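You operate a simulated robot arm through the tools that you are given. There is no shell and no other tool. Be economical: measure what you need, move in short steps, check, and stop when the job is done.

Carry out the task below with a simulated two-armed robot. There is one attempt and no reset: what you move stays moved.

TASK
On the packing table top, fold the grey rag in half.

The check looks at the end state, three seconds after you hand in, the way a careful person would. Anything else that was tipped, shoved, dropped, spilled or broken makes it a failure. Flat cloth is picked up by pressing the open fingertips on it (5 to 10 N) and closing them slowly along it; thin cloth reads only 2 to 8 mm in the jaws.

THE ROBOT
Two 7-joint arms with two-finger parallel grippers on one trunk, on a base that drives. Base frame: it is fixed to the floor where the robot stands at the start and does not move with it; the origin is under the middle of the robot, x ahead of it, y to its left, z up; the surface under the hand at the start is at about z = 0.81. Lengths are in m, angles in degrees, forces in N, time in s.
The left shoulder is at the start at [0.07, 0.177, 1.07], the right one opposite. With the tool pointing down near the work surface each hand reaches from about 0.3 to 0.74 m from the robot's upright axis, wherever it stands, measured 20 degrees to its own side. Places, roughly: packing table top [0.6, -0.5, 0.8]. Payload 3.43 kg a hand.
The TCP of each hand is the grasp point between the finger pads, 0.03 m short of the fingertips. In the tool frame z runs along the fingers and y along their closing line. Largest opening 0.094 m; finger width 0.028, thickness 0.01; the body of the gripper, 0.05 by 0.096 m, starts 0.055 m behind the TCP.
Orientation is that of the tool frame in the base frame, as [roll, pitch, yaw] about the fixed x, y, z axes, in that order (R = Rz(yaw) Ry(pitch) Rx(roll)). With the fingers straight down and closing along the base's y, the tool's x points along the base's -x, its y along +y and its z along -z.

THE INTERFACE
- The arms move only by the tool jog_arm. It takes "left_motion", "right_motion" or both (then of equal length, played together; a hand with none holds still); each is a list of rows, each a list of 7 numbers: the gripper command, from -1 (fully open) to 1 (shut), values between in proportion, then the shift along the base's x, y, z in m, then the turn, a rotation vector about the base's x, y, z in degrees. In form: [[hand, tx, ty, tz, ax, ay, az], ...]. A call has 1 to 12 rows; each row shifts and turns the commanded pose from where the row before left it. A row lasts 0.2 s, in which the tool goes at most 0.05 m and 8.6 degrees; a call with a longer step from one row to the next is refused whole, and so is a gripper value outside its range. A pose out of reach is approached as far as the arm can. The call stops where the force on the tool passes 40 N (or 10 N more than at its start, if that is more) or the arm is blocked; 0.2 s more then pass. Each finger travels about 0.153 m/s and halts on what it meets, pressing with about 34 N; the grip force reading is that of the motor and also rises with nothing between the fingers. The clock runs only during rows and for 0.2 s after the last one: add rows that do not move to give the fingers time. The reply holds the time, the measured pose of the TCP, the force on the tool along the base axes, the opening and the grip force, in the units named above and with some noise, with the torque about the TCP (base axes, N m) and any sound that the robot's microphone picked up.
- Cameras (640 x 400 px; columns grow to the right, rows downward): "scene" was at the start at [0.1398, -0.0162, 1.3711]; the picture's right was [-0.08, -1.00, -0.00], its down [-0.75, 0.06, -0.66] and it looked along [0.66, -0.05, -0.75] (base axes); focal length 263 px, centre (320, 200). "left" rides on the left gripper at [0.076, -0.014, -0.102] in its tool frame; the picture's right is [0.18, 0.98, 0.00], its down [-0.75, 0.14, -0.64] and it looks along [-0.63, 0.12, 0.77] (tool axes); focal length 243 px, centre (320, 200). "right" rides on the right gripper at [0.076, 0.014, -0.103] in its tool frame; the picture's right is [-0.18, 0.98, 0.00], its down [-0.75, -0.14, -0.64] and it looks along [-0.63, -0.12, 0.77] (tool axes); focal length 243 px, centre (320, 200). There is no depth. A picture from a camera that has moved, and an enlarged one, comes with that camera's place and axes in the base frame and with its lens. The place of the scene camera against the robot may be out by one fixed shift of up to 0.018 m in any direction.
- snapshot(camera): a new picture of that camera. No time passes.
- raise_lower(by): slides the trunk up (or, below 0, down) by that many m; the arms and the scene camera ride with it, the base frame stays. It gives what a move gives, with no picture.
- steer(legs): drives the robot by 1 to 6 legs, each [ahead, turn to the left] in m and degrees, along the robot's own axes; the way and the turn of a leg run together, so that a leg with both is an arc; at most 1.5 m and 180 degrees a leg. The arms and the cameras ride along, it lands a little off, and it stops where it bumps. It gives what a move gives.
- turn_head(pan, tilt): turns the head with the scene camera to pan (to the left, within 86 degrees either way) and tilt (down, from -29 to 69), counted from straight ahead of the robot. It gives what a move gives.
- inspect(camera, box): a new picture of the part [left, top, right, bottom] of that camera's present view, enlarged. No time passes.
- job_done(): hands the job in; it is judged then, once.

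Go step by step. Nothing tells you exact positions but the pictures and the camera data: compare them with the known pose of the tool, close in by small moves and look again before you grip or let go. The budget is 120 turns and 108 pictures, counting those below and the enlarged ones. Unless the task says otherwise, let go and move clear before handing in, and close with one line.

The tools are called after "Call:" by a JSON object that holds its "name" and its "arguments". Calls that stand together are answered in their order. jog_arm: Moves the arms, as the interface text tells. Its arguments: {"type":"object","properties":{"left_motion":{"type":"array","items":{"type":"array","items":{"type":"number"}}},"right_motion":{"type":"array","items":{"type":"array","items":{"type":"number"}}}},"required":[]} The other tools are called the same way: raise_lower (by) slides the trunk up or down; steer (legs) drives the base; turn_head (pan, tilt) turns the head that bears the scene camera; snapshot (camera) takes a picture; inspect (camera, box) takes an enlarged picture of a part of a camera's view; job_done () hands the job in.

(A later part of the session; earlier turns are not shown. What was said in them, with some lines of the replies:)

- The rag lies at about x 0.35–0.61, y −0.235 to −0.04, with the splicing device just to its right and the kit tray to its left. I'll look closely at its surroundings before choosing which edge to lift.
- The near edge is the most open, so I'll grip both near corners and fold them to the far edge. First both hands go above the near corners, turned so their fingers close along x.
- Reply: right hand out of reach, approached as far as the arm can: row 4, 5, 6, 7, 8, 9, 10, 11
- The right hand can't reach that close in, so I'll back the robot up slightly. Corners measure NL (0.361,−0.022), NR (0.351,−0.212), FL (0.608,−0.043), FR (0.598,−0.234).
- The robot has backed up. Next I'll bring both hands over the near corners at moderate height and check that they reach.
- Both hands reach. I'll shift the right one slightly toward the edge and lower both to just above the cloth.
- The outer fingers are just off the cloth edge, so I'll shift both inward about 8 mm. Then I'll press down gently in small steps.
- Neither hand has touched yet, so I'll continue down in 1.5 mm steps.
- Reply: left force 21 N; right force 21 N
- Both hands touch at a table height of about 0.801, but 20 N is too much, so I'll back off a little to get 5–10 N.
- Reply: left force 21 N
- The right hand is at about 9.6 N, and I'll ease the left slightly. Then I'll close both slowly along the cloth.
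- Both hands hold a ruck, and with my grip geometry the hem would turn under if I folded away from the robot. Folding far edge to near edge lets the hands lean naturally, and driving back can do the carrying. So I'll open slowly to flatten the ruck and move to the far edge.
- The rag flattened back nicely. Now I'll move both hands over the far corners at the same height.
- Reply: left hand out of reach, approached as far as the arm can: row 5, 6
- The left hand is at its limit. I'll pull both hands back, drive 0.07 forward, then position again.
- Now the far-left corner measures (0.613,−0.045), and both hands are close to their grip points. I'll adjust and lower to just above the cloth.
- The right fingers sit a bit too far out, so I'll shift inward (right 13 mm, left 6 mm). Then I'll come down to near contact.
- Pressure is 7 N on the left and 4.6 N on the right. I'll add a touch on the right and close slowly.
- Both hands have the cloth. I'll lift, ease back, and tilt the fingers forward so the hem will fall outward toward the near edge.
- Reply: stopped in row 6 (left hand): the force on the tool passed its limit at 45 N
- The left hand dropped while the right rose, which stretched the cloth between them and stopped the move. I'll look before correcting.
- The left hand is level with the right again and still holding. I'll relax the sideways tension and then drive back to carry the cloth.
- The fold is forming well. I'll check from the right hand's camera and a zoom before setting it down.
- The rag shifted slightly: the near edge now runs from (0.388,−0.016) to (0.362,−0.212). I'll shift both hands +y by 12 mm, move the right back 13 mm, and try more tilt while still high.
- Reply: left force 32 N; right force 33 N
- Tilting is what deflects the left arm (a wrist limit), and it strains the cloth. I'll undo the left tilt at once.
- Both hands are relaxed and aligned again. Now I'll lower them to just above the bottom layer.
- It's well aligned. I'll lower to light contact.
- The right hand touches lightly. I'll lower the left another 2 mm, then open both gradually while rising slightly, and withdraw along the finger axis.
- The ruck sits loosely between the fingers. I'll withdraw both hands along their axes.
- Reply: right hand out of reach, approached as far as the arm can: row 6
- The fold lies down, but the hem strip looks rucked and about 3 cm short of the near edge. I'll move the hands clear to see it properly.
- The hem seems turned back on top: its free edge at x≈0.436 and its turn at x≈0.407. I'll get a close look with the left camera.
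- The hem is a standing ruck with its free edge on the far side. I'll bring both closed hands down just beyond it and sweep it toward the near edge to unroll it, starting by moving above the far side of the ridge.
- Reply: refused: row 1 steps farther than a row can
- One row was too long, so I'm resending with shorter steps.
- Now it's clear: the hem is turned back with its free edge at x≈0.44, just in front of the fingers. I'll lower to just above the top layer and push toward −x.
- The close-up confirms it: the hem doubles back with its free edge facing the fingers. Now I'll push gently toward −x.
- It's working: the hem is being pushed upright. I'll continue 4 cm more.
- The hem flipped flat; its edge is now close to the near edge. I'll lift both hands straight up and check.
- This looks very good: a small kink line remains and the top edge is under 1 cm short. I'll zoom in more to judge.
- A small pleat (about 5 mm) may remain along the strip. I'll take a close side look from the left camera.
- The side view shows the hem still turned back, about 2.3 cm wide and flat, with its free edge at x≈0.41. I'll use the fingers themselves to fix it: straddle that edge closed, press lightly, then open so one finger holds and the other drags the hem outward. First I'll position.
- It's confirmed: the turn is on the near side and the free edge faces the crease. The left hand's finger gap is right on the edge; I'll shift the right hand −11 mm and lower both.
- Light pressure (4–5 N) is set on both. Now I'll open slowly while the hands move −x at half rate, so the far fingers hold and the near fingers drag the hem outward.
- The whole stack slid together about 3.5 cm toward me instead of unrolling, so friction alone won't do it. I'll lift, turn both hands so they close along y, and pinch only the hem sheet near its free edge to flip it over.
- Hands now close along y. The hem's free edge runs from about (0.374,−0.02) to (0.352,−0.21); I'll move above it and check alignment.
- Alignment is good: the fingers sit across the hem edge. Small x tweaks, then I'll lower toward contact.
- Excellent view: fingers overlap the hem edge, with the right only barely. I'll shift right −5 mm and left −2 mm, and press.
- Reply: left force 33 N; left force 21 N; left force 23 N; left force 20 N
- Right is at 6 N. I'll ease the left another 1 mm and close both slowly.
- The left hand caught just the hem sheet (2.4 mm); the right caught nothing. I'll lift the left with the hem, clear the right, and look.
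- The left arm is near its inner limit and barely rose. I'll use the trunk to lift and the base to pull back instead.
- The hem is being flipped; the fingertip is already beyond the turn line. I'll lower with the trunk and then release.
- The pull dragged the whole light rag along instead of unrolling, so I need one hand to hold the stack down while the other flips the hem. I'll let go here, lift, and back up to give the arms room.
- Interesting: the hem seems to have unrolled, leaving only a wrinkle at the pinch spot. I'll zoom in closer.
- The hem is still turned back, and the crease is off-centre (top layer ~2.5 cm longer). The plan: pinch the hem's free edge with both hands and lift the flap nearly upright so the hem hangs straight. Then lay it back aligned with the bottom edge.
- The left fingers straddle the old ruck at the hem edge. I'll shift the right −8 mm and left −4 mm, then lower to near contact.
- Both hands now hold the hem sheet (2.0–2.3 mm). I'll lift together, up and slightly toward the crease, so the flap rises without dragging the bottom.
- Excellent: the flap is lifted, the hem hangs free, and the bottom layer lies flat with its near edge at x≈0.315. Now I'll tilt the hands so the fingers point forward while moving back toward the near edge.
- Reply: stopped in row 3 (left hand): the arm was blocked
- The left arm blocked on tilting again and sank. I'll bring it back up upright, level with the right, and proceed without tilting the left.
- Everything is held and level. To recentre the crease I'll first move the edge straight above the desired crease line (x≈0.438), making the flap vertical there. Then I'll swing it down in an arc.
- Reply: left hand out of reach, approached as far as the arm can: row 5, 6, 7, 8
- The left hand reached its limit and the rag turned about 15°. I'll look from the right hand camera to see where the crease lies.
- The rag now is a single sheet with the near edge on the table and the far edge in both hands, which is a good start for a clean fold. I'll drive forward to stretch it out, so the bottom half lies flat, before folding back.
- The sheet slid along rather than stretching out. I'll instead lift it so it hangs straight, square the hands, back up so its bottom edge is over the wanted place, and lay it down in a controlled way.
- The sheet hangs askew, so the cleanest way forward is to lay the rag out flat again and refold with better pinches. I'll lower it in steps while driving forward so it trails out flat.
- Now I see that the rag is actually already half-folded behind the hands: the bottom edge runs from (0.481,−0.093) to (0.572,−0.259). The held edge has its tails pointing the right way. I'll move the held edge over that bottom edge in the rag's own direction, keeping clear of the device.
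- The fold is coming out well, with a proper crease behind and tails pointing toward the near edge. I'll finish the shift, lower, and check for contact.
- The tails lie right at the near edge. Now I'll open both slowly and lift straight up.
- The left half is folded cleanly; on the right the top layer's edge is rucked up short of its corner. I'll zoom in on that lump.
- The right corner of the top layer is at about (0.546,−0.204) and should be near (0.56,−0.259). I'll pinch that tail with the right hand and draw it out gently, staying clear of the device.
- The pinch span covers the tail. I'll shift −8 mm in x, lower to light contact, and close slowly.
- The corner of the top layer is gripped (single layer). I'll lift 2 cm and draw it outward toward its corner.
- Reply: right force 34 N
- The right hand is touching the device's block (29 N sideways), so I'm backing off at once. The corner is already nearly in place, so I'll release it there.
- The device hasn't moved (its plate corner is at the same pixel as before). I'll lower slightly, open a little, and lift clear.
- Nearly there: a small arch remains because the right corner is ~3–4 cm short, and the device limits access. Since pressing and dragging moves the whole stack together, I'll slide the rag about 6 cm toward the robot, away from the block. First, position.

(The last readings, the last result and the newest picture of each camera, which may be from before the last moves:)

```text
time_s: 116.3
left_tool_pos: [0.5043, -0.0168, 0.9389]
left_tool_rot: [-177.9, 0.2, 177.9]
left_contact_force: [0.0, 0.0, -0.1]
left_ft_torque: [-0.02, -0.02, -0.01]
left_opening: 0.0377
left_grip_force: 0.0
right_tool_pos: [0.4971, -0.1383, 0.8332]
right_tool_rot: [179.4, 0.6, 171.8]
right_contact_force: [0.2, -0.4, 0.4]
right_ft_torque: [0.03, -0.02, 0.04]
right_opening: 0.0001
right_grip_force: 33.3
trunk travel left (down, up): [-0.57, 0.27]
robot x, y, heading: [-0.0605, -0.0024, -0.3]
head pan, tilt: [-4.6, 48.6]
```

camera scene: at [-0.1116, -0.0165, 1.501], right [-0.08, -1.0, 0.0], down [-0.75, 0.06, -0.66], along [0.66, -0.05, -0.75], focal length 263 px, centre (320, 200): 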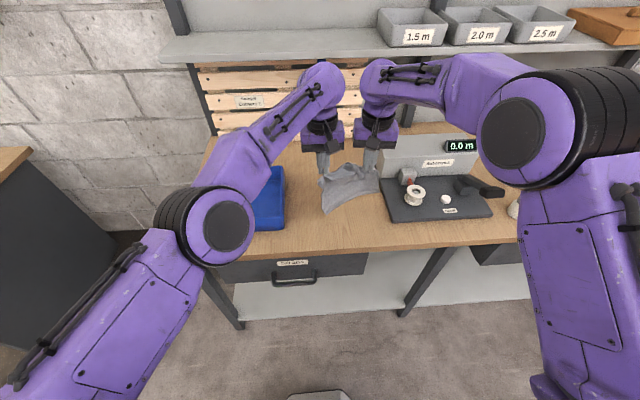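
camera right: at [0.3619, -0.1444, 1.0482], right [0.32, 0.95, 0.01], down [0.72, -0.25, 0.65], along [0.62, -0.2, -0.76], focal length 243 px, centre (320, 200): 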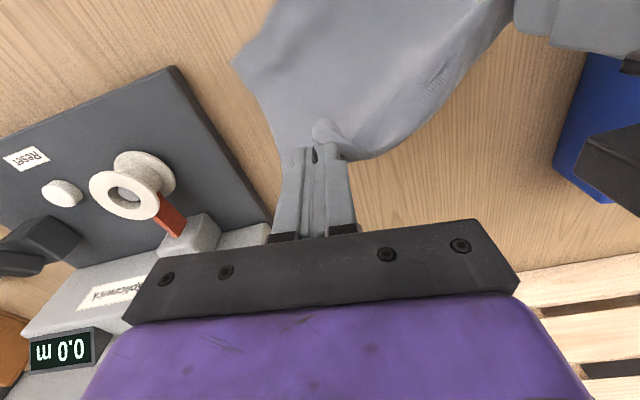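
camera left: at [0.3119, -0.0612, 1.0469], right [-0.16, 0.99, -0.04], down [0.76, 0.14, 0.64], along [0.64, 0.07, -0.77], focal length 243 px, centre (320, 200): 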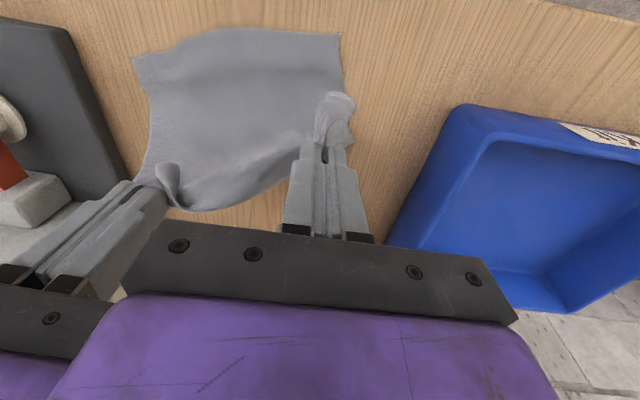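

I'll lift and check whether the rag moved along.

Call:
{"name": "jog_arm", "arguments": {"right_motion": [[1, 0, 0, 0.015, 0, 0, 0], [1, 0, 0, 0.045, 0, 0, 0], [1, 0, 0, 0.045, 0, 0, 0], [1, 0.03, -0.02, 0.03, 0, 0, 0], [1, 0.04, -0.02, 0, 0, 0, 0], [1, 0, -0.02, 0, 0, 0, 0]]}}

Call:
{"name": "inspect", "arguments": {"camera": "scene", "box": [300, 145, 440, 233]}}

```text
time_s: 117.8
left_tool_pos: [0.5017, -0.0177, 0.9395]
left_tool_rot: [-177.9, 0.3, 177.9]
left_contact_force: [0.4, 0.3, 0.0]
left_ft_torque: [0.03, 0.0, -0.04]
left_opening: 0.0378
left_grip_force: 0.2
right_tool_pos: [0.5636, -0.2003, 0.9668]
right_tool_rot: [179.5, 0.6, 171.7]
right_contact_force: [0.0, 0.2, -0.7]
right_ft_torque: [0.0, -0.01, 0.0]
right_opening: 0.0002
right_grip_force: 32.9
trunk travel left (down, up): [-0.57, 0.27]
robot x, y, heading: [-0.0602, -0.0038, -0.5]
head pan, tilt: [-4.6, 48.6]
```

```text
4.55 times, centred on (370, 189) of scene
camera zoom: at [0.0792, -0.0178, 1.2914], right [-0.08, -1.0, 0.0], down [-0.75, 0.06, -0.66], along [0.66, -0.06, -0.75], focal length 1195 px, centre (93, 250)
```

zoom: 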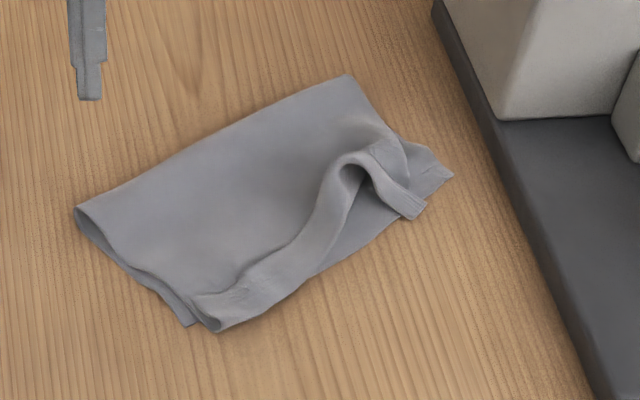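

The rag moved about 2 cm and the corner is now in reach in front of the block: the tail is at (0.512,−0.220). I'll pinch it again the same way.

Call:
{"name": "jog_arm", "arguments": {"right_motion": [[0.36, -0.026, -0.01, 0, 0, 0, 0], [0.36, -0.026, -0.01, -0.02, 0, 0, 0], [0.36, 0, 0, -0.04, 0, 0, 0], [0.36, 0, 0, -0.04, 0, 0, 0], [0.36, 0, 0, -0.024, 0, 0, 0], [0.36, 0, 0, -0.006, 0, 0, 0], [0.36, 0, 0, 0, 0, 0, 0], [0.55, 0, 0, 0, 0, 0, 0], [0.7, 0, 0, 0, 0, 0, 0], [0.85, 0, 0, 0, 0, 0, 0], [1, 0, 0, 0, 0, 0, 0], [1, 0, 0, 0, 0, 0, 0]]}}

```text
time_s: 120.3
left_tool_pos: [0.5022, -0.0155, 0.9397]
left_tool_rot: [-177.9, 0.2, 178.2]
left_contact_force: [-0.2, 0.4, 0.4]
left_ft_torque: [-0.01, 0.01, -0.01]
left_opening: 0.0376
left_grip_force: 0.0
right_tool_pos: [0.5165, -0.2174, 0.8381]
right_tool_rot: [179.5, 0.6, 171.9]
right_contact_force: [0.7, -1.6, 4.3]
right_ft_torque: [0.0, -0.06, 0.0]
right_opening: 0.004
right_grip_force: 34.2
trunk travel left (down, up): [-0.57, 0.27]
robot x, y, heading: [-0.0602, -0.0003, -0.1]
head pan, tilt: [-4.6, 48.6]
```

It reads 4 mm, which may include an extra layer. I'll check before pulling.

Call:
{"name": "inspect", "arguments": {"camera": "right", "box": [200, 40, 460, 210]}}

```text
2.35 times, centred on (330, 125) of right
camera zoom: at [0.4416, -0.1931, 0.9399], right [0.32, 0.95, 0.01], down [0.72, -0.25, 0.65], along [0.62, -0.2, -0.76], focal length 571 px, centre (296, 376)
```

zoom: 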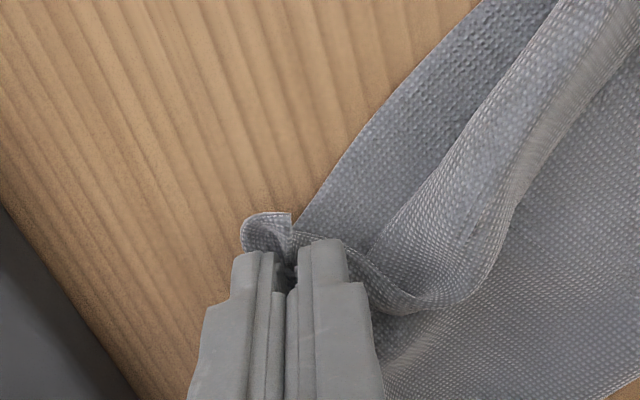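

The grip holds only the top layer's tail, with the bottom layer flat beneath. I'll lift slightly and draw it out toward its corner.

Call:
{"name": "jog_arm", "arguments": {"right_motion": [[1, 0, 0, 0.01, 0, 0, 0], [1, 0.001, -0.006, 0.002, 0, 0, 0], [1, 0.001, -0.006, 0, 0, 0, 0], [1, 0.001, -0.006, 0, 0, 0, 0], [1, 0.001, -0.006, 0, 0, 0, 0], [1, 0.001, -0.005, -0.004, 0, 0, 0], [1, 0, 0, -0.004, 0, 0, 0], [1, 0, 0, 0, 0, 0, 0]]}}

```text
time_s: 122.2
left_tool_pos: [0.5034, -0.0164, 0.9388]
left_tool_rot: [-177.9, 0.1, 178.0]
left_contact_force: [0.4, -0.5, 0.1]
left_ft_torque: [-0.04, -0.01, -0.01]
left_opening: 0.0375
left_grip_force: 0.1
right_tool_pos: [0.5227, -0.2488, 0.8418]
right_tool_rot: [179.4, 0.7, 171.8]
right_contact_force: [0.2, -0.1, 0.1]
right_ft_torque: [-0.02, 0.01, 0.0]
right_opening: 0.002
right_grip_force: 33.9
trunk travel left (down, up): [-0.57, 0.27]
robot x, y, heading: [-0.0578, -0.0019, 0.1]
head pan, tilt: [-4.6, 48.6]
```

No contact with the device. I'll release, lift, and press lightly straight down on the former arch area to flatten it.

Call:
{"name": "jog_arm", "arguments": {"right_motion": [[1, 0, 0, -0.003, 0, 0, 0], [0.85, 0, 0, 0, 0, 0, 0], [0.7, 0, 0, 0, 0, 0, 0], [0.6, 0, 0, 0, 0, 0, 0], [0.6, 0, 0, 0, 0, 0, 0], [0.6, 0, 0, 0.01, 0, 0, 0], [0.6, 0, 0, 0.02, 0, 0, 0], [0.6, 0, 0, 0.03, 0, 0, 0], [0.6, 0, 0.02, 0.02, 0, 0, 0], [0.6, 0.006, 0.03, 0, 0, 0, 0], [0, 0.006, 0.01, 0, 0, 0, 0], [0, 0, 0, 0, 0, 0, 0]]}}

Call:
{"name": "jog_arm", "arguments": {"right_motion": [[0, 0, 0, -0.03, 0, 0, 0], [0, 0, 0, -0.03, 0, 0, 0], [0, 0, 0, -0.01, 0, 0, 0], [0, 0, 0, -0.006, 0, 0, 0], [0, 0, 0, -0.004, 0, 0, 0], [0, 0, 0, 0, 0, 0, 0]]}}

```text
time_s: 124.8
left_tool_pos: [0.504, -0.0158, 0.9386]
left_tool_rot: [-177.8, 0.2, 178.0]
left_contact_force: [-0.1, 0.2, 0.0]
left_ft_torque: [-0.01, 0.01, -0.01]
left_opening: 0.0373
left_grip_force: 0.0
right_tool_pos: [0.5322, -0.1875, 0.9187]
right_tool_rot: [179.7, 0.6, 171.7]
right_contact_force: [0.2, -0.3, -0.1]
right_ft_torque: [0.03, -0.03, 0.02]
right_opening: 0.0469
right_grip_force: 0.2
trunk travel left (down, up): [-0.57, 0.27]
robot x, y, heading: [-0.056, -0.0026, -0.4]
head pan, tilt: [-4.6, 48.6]
```

```text
time_s: 126.2
left_tool_pos: [0.5039, -0.0168, 0.9388]
left_tool_rot: [-177.9, 0.2, 177.9]
left_contact_force: [0.1, -0.6, -0.2]
left_ft_torque: [-0.03, -0.02, -0.01]
left_opening: 0.038
left_grip_force: 0.1
right_tool_pos: [0.5331, -0.1871, 0.8405]
right_tool_rot: [179.7, 0.7, 171.8]
right_contact_force: [1.3, 0.2, 9.2]
right_ft_torque: [-0.18, 0.03, 0.04]
right_opening: 0.0464
right_grip_force: 0.1
trunk travel left (down, up): [-0.57, 0.27]
robot x, y, heading: [-0.0628, -0.0012, -0.0]
head pan, tilt: [-4.6, 48.6]
```

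Call:
{"name": "jog_arm", "arguments": {"right_motion": [[0, 0, 0, -0.0015, 0, 0, 0], [0, 0, 0, -0.0015, 0, 0, 0], [0, 0, 0, 0, 0, 0, 0]]}}

Call:
{"name": "jog_arm", "arguments": {"right_motion": [[0, 0, 0, 0.01, 0, 0, 0], [0, 0, 0, 0.03, 0, 0, 0], [0, 0, 0, 0.045, 0, 0, 0], [0, 0, 0, 0.045, 0, 0, 0], [0, 0.03, 0, 0.03, 0, 0, 0], [0, 0.03, 0, 0, 0, 0, 0]]}}

Call:
{"name": "inspect", "arguments": {"camera": "scene", "box": [300, 145, 440, 233]}}

```text
time_s: 127.0
left_tool_pos: [0.504, -0.0163, 0.9388]
left_tool_rot: [-177.9, 0.3, 178.0]
left_contact_force: [0.3, 0.5, 0.2]
left_ft_torque: [-0.01, -0.02, 0.0]
left_opening: 0.0375
left_grip_force: 0.0
right_tool_pos: [0.5323, -0.1868, 0.8362]
right_tool_rot: [179.6, 0.5, 171.9]
right_contact_force: [-1.1, 0.5, 0.1]
right_ft_torque: [-0.01, -0.02, 0.01]
right_opening: 0.0469
right_grip_force: 0.0
trunk travel left (down, up): [-0.57, 0.27]
robot x, y, heading: [-0.0585, 0.0019, -0.1]
head pan, tilt: [-4.6, 48.6]
```

```text
time_s: 128.3
left_tool_pos: [0.5059, -0.0167, 0.9387]
left_tool_rot: [-177.8, 0.1, 178.0]
left_contact_force: [1.0, 0.5, 0.6]
left_ft_torque: [0.01, 0.04, 0.01]
left_opening: 0.0377
left_grip_force: 0.2
right_tool_pos: [0.5953, -0.1895, 0.9972]
right_tool_rot: [179.5, 0.4, 171.8]
right_contact_force: [0.2, -0.6, -0.9]
right_ft_torque: [0.03, 0.05, -0.01]
right_opening: 0.0469
right_grip_force: 0.0
trunk travel left (down, up): [-0.57, 0.27]
robot x, y, heading: [-0.061, 0.0003, -0.4]
head pan, tilt: [-4.6, 48.6]
```

```text
4.55 times, centred on (370, 189) of scene
camera zoom: at [0.0833, -0.0173, 1.2909], right [-0.08, -1.0, 0.0], down [-0.75, 0.06, -0.66], along [0.66, -0.06, -0.75], focal length 1195 px, centre (93, 250)
```

zoom: 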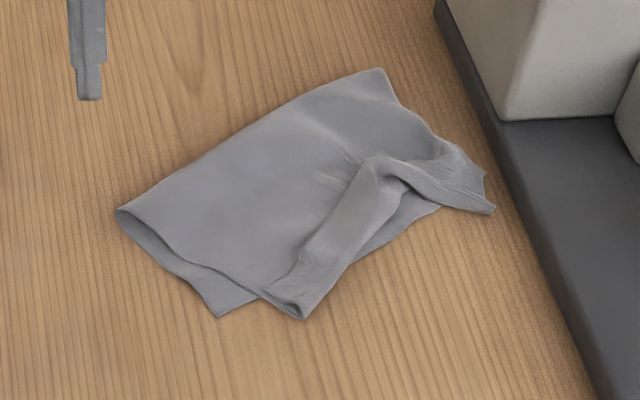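

The top layer got pulled a bit too far right: its left corner is now at (0.448,−0.153) versus the bottom's (0.454,−0.11), with slack in between. My pictures are used up. I know the positions, so drawing that left corner back 4 cm should remove the slack; first I'll clear the left hand and move the right over the corner.

Call:
{"name": "jog_arm", "arguments": {"left_motion": [[0.2, 0, 0.03, 0.01, 0, 0, 0], [0.2, 0, 0.03, 0.01, 0, 0, 0], [0.2, 0, 0.03, 0, 0, 0, 0], [0.2, 0, 0, 0, 0, 0, 0], [0.2, 0, 0, 0, 0, 0, 0], [0.2, 0, 0, 0, 0, 0, 0], [0.2, 0, 0, 0, 0, 0, 0], [0.2, 0, 0, 0, 0, 0, 0], [0.2, 0, 0, 0, 0, 0, 0]], "right_motion": [[0.36, -0.03, 0.005, 0, 0, 0, 0], [0.36, -0.035, 0.008, 0, 0, 0, 0], [0.36, -0.035, 0.008, -0.02, 0, 0, 0], [0.36, -0.032, 0.008, -0.03, 0, 0, 0], [0.36, 0, 0, -0.04, 0, 0, 0], [0.36, 0, 0, -0.04, 0, 0, 0], [0.36, 0, 0, -0.022, 0, 0, 0], [0.36, 0, 0, -0.006, 0, 0, 0], [0.36, 0, 0, 0, 0, 0, 0]]}}

```text
time_s: 130.3
left_tool_pos: [0.5019, 0.0729, 0.9622]
left_tool_rot: [-177.9, 0.2, 178.0]
left_contact_force: [0.4, 1.2, 0.5]
left_ft_torque: [0.01, -0.01, 0.0]
left_opening: 0.0378
left_grip_force: 0.0
right_tool_pos: [0.4611, -0.159, 0.8378]
right_tool_rot: [179.6, 0.5, 171.7]
right_contact_force: [-0.2, 0.3, 0.5]
right_ft_torque: [0.02, -0.03, 0.05]
right_opening: 0.0304
right_grip_force: 0.1
trunk travel left (down, up): [-0.57, 0.27]
robot x, y, heading: [-0.058, 0.0015, -0.3]
head pan, tilt: [-4.6, 48.6]
```

Position is right. I'll lower to light contact by force.

Call:
{"name": "jog_arm", "arguments": {"right_motion": [[0.36, 0, 0, -0.002, 0, 0, 0], [0.36, 0, 0, -0.002, 0, 0, 0], [0.36, 0, 0, -0.001, 0, 0, 0], [0.36, 0, 0, 0, 0, 0, 0]]}}

```text
time_s: 131.3
left_tool_pos: [0.5021, 0.0724, 0.9629]
left_tool_rot: [-177.9, 0.2, 178.0]
left_contact_force: [-0.6, -0.2, -0.1]
left_ft_torque: [0.02, 0.0, -0.03]
left_opening: 0.0373
left_grip_force: 0.1
right_tool_pos: [0.4622, -0.1581, 0.8323]
right_tool_rot: [179.6, 0.5, 171.7]
right_contact_force: [1.1, -0.2, 1.0]
right_ft_torque: [0.05, 0.01, -0.02]
right_opening: 0.0302
right_grip_force: 0.1
trunk travel left (down, up): [-0.57, 0.27]
robot x, y, heading: [-0.0563, 0.0001, -0.1]
head pan, tilt: [-4.6, 48.6]
```

Call:
{"name": "jog_arm", "arguments": {"right_motion": [[0.36, 0, 0, -0.0008, 0, 0, 0], [0.36, 0, 0, 0, 0, 0, 0], [0.46, 0, 0, 0, 0, 0, 0], [0.56, 0, 0, 0, 0, 0, 0], [0.66, 0, 0, 0, 0, 0, 0], [0.76, 0, 0, 0, 0, 0, 0], [0.86, 0, 0, 0, 0, 0, 0], [0.95, 0, 0, 0, 0, 0, 0], [1, 0, 0, 0, 0, 0, 0], [1, 0, 0, 0, 0, 0, 0]]}}

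```text
time_s: 133.6
left_tool_pos: [0.5019, 0.0731, 0.9626]
left_tool_rot: [-177.8, 0.2, 178.0]
left_contact_force: [-0.6, -0.3, -0.1]
left_ft_torque: [0.02, 0.0, 0.01]
left_opening: 0.0376
left_grip_force: 0.0
right_tool_pos: [0.4604, -0.158, 0.8331]
right_tool_rot: [179.6, 0.7, 171.8]
right_contact_force: [-0.1, 1.2, 11.8]
right_ft_torque: [0.15, 0.0, -0.06]
right_opening: 0.0026
right_grip_force: 33.9
trunk travel left (down, up): [-0.57, 0.27]
robot x, y, heading: [-0.06, 0.0003, -0.3]
head pan, tilt: [-4.6, 48.6]
```

It has a grip (2.6 mm, a single-sheet ruck). I'll lift slightly and draw the corner +y by about 4 cm.

Call:
{"name": "jog_arm", "arguments": {"right_motion": [[1, 0, 0, 0.01, 0, 0, 0], [1, 0.001, 0.006, 0, 0, 0, 0], [1, 0.001, 0.007, 0, 0, 0, 0], [1, 0.001, 0.007, 0, 0, 0, 0], [1, 0.001, 0.007, 0, 0, 0, 0], [1, 0.001, 0.007, 0, 0, 0, 0], [1, 0.001, 0.006, -0.003, 0, 0, 0], [1, 0, 0, -0.004, 0, 0, 0], [1, 0, 0, 0, 0, 0, 0]]}}

```text
time_s: 135.6
left_tool_pos: [0.5025, 0.0718, 0.9624]
left_tool_rot: [-177.7, 0.2, 178.0]
left_contact_force: [-0.6, 0.4, 0.2]
left_ft_torque: [-0.01, 0.04, 0.05]
left_opening: 0.0374
left_grip_force: 0.1
right_tool_pos: [0.4675, -0.1181, 0.8348]
right_tool_rot: [179.6, 0.7, 171.8]
right_contact_force: [0.3, -0.7, 0.3]
right_ft_torque: [0.0, 0.0, -0.03]
right_opening: 0.0025
right_grip_force: 33.8
trunk travel left (down, up): [-0.57, 0.27]
robot x, y, heading: [-0.0555, -0.0022, -0.2]
head pan, tilt: [-4.6, 48.6]
```

I'll release slowly to flatten the ruck, lift, and move over the old arch area for one gentle flattening press.

Call:
{"name": "jog_arm", "arguments": {"right_motion": [[0.85, 0, 0, -0.001, 0, 0, 0], [0.7, 0, 0, 0, 0, 0, 0], [0.55, 0, 0, 0, 0, 0, 0], [0.4, 0, 0, 0, 0, 0, 0], [0.4, 0, 0, 0, 0, 0, 0], [0.4, 0, 0, 0.01, 0, 0, 0], [0.4, 0, 0, 0.02, 0, 0, 0], [0.4, 0, 0, 0.03, 0, 0, 0], [0.2, 0.02, -0.025, 0.01, 0, 0, 0], [0.2, 0.02, -0.025, 0, 0, 0, 0], [0, 0.018, -0.022, 0, 0, 0, 0], [0, 0, 0, 0, 0, 0, 0]]}}

Call:
{"name": "jog_arm", "arguments": {"right_motion": [[0, 0, 0, -0.025, 0, 0, 0], [0, 0, 0, -0.025, 0, 0, 0], [0, 0, 0, -0.009, 0, 0, 0], [0, 0, 0, -0.003, 0, 0, 0], [0, 0, 0, -0.003, 0, 0, 0], [0, 0, 0, 0, 0, 0, 0]]}}

```text
time_s: 138.2
left_tool_pos: [0.5019, 0.0737, 0.9628]
left_tool_rot: [-177.9, 0.2, 178.0]
left_contact_force: [0.7, 0.4, 0.3]
left_ft_torque: [0.01, -0.05, 0.05]
left_opening: 0.0377
left_grip_force: 0.1
right_tool_pos: [0.5255, -0.1902, 0.9042]
right_tool_rot: [179.6, 0.6, 171.9]
right_contact_force: [-0.7, -0.2, 0.8]
right_ft_torque: [-0.03, -0.01, 0.02]
right_opening: 0.0469
right_grip_force: 0.0
trunk travel left (down, up): [-0.57, 0.27]
robot x, y, heading: [-0.0597, -0.001, 0.0]
head pan, tilt: [-4.6, 48.6]
```

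```text
time_s: 139.6
left_tool_pos: [0.5019, 0.0729, 0.9625]
left_tool_rot: [-177.9, 0.2, 178.0]
left_contact_force: [0.2, -0.5, 1.2]
left_ft_torque: [0.01, 0.02, 0.0]
left_opening: 0.0376
left_grip_force: 0.0
right_tool_pos: [0.5255, -0.1897, 0.8381]
right_tool_rot: [179.6, 0.7, 171.8]
right_contact_force: [-0.4, 0.3, 0.1]
right_ft_torque: [-0.01, 0.0, 0.05]
right_opening: 0.0471
right_grip_force: 0.0
trunk travel left (down, up): [-0.57, 0.27]
robot x, y, heading: [-0.0587, -0.0027, -0.3]
head pan, tilt: [-4.6, 48.6]
```

There's no bulge left there at 7 mm height. I'll do a final small press, lift well clear, and try one more look.

Call:
{"name": "jog_arm", "arguments": {"right_motion": [[0, 0, 0, -0.002, 0, 0, 0], [0, 0, 0, -0.001, 0, 0, 0], [0, 0, 0, 0, 0, 0, 0], [0, 0, 0, 0.01, 0, 0, 0], [0, 0, 0, 0.03, 0, 0, 0], [0, 0, 0, 0.045, 0, 0, 0], [0, 0, 0, 0.045, 0, 0, 0], [0, 0, -0.03, 0.03, 0, 0, 0], [0, 0, -0.04, 0, 0, 0, 0], [0, 0, -0.04, 0, 0, 0, 0]]}}

Call:
{"name": "inspect", "arguments": {"camera": "scene", "box": [300, 145, 440, 233]}}

```text
time_s: 141.8
left_tool_pos: [0.5031, 0.071, 0.9609]
left_tool_rot: [-178.0, 0.2, 178.0]
left_contact_force: [0.0, -0.4, -0.1]
left_ft_torque: [0.01, 0.0, 0.01]
left_opening: 0.0376
left_grip_force: 0.2
right_tool_pos: [0.5258, -0.3016, 0.9946]
right_tool_rot: [179.4, 0.6, 171.8]
right_contact_force: [0.1, -0.4, 0.0]
right_ft_torque: [0.0, -0.04, 0.0]
right_opening: 0.0468
right_grip_force: 0.0
trunk travel left (down, up): [-0.57, 0.27]
robot x, y, heading: [-0.0589, -0.0013, -0.2]
head pan, tilt: [-4.6, 48.6]
```

```text
refused: no pictures are left
```

There are no pictures left. Both hands are open and clear of the rag, and the force readings showed no bulge at the last press, so I'm handing in.

Call:
{"name": "job_done", "arguments": {}}

```text
The job is handed in.
```

I folded the grey rag in half and handed it in, but I never saw the final state. My pictures ran out before I pulled the top layer's left corner back about 4 cm, so I don't know how well the edges line up. The last press met no bulge, and both hands are open and clear. The right hand also pressed on the splicing device's block at about 29 N; the picture right after showed it hadn't moved.
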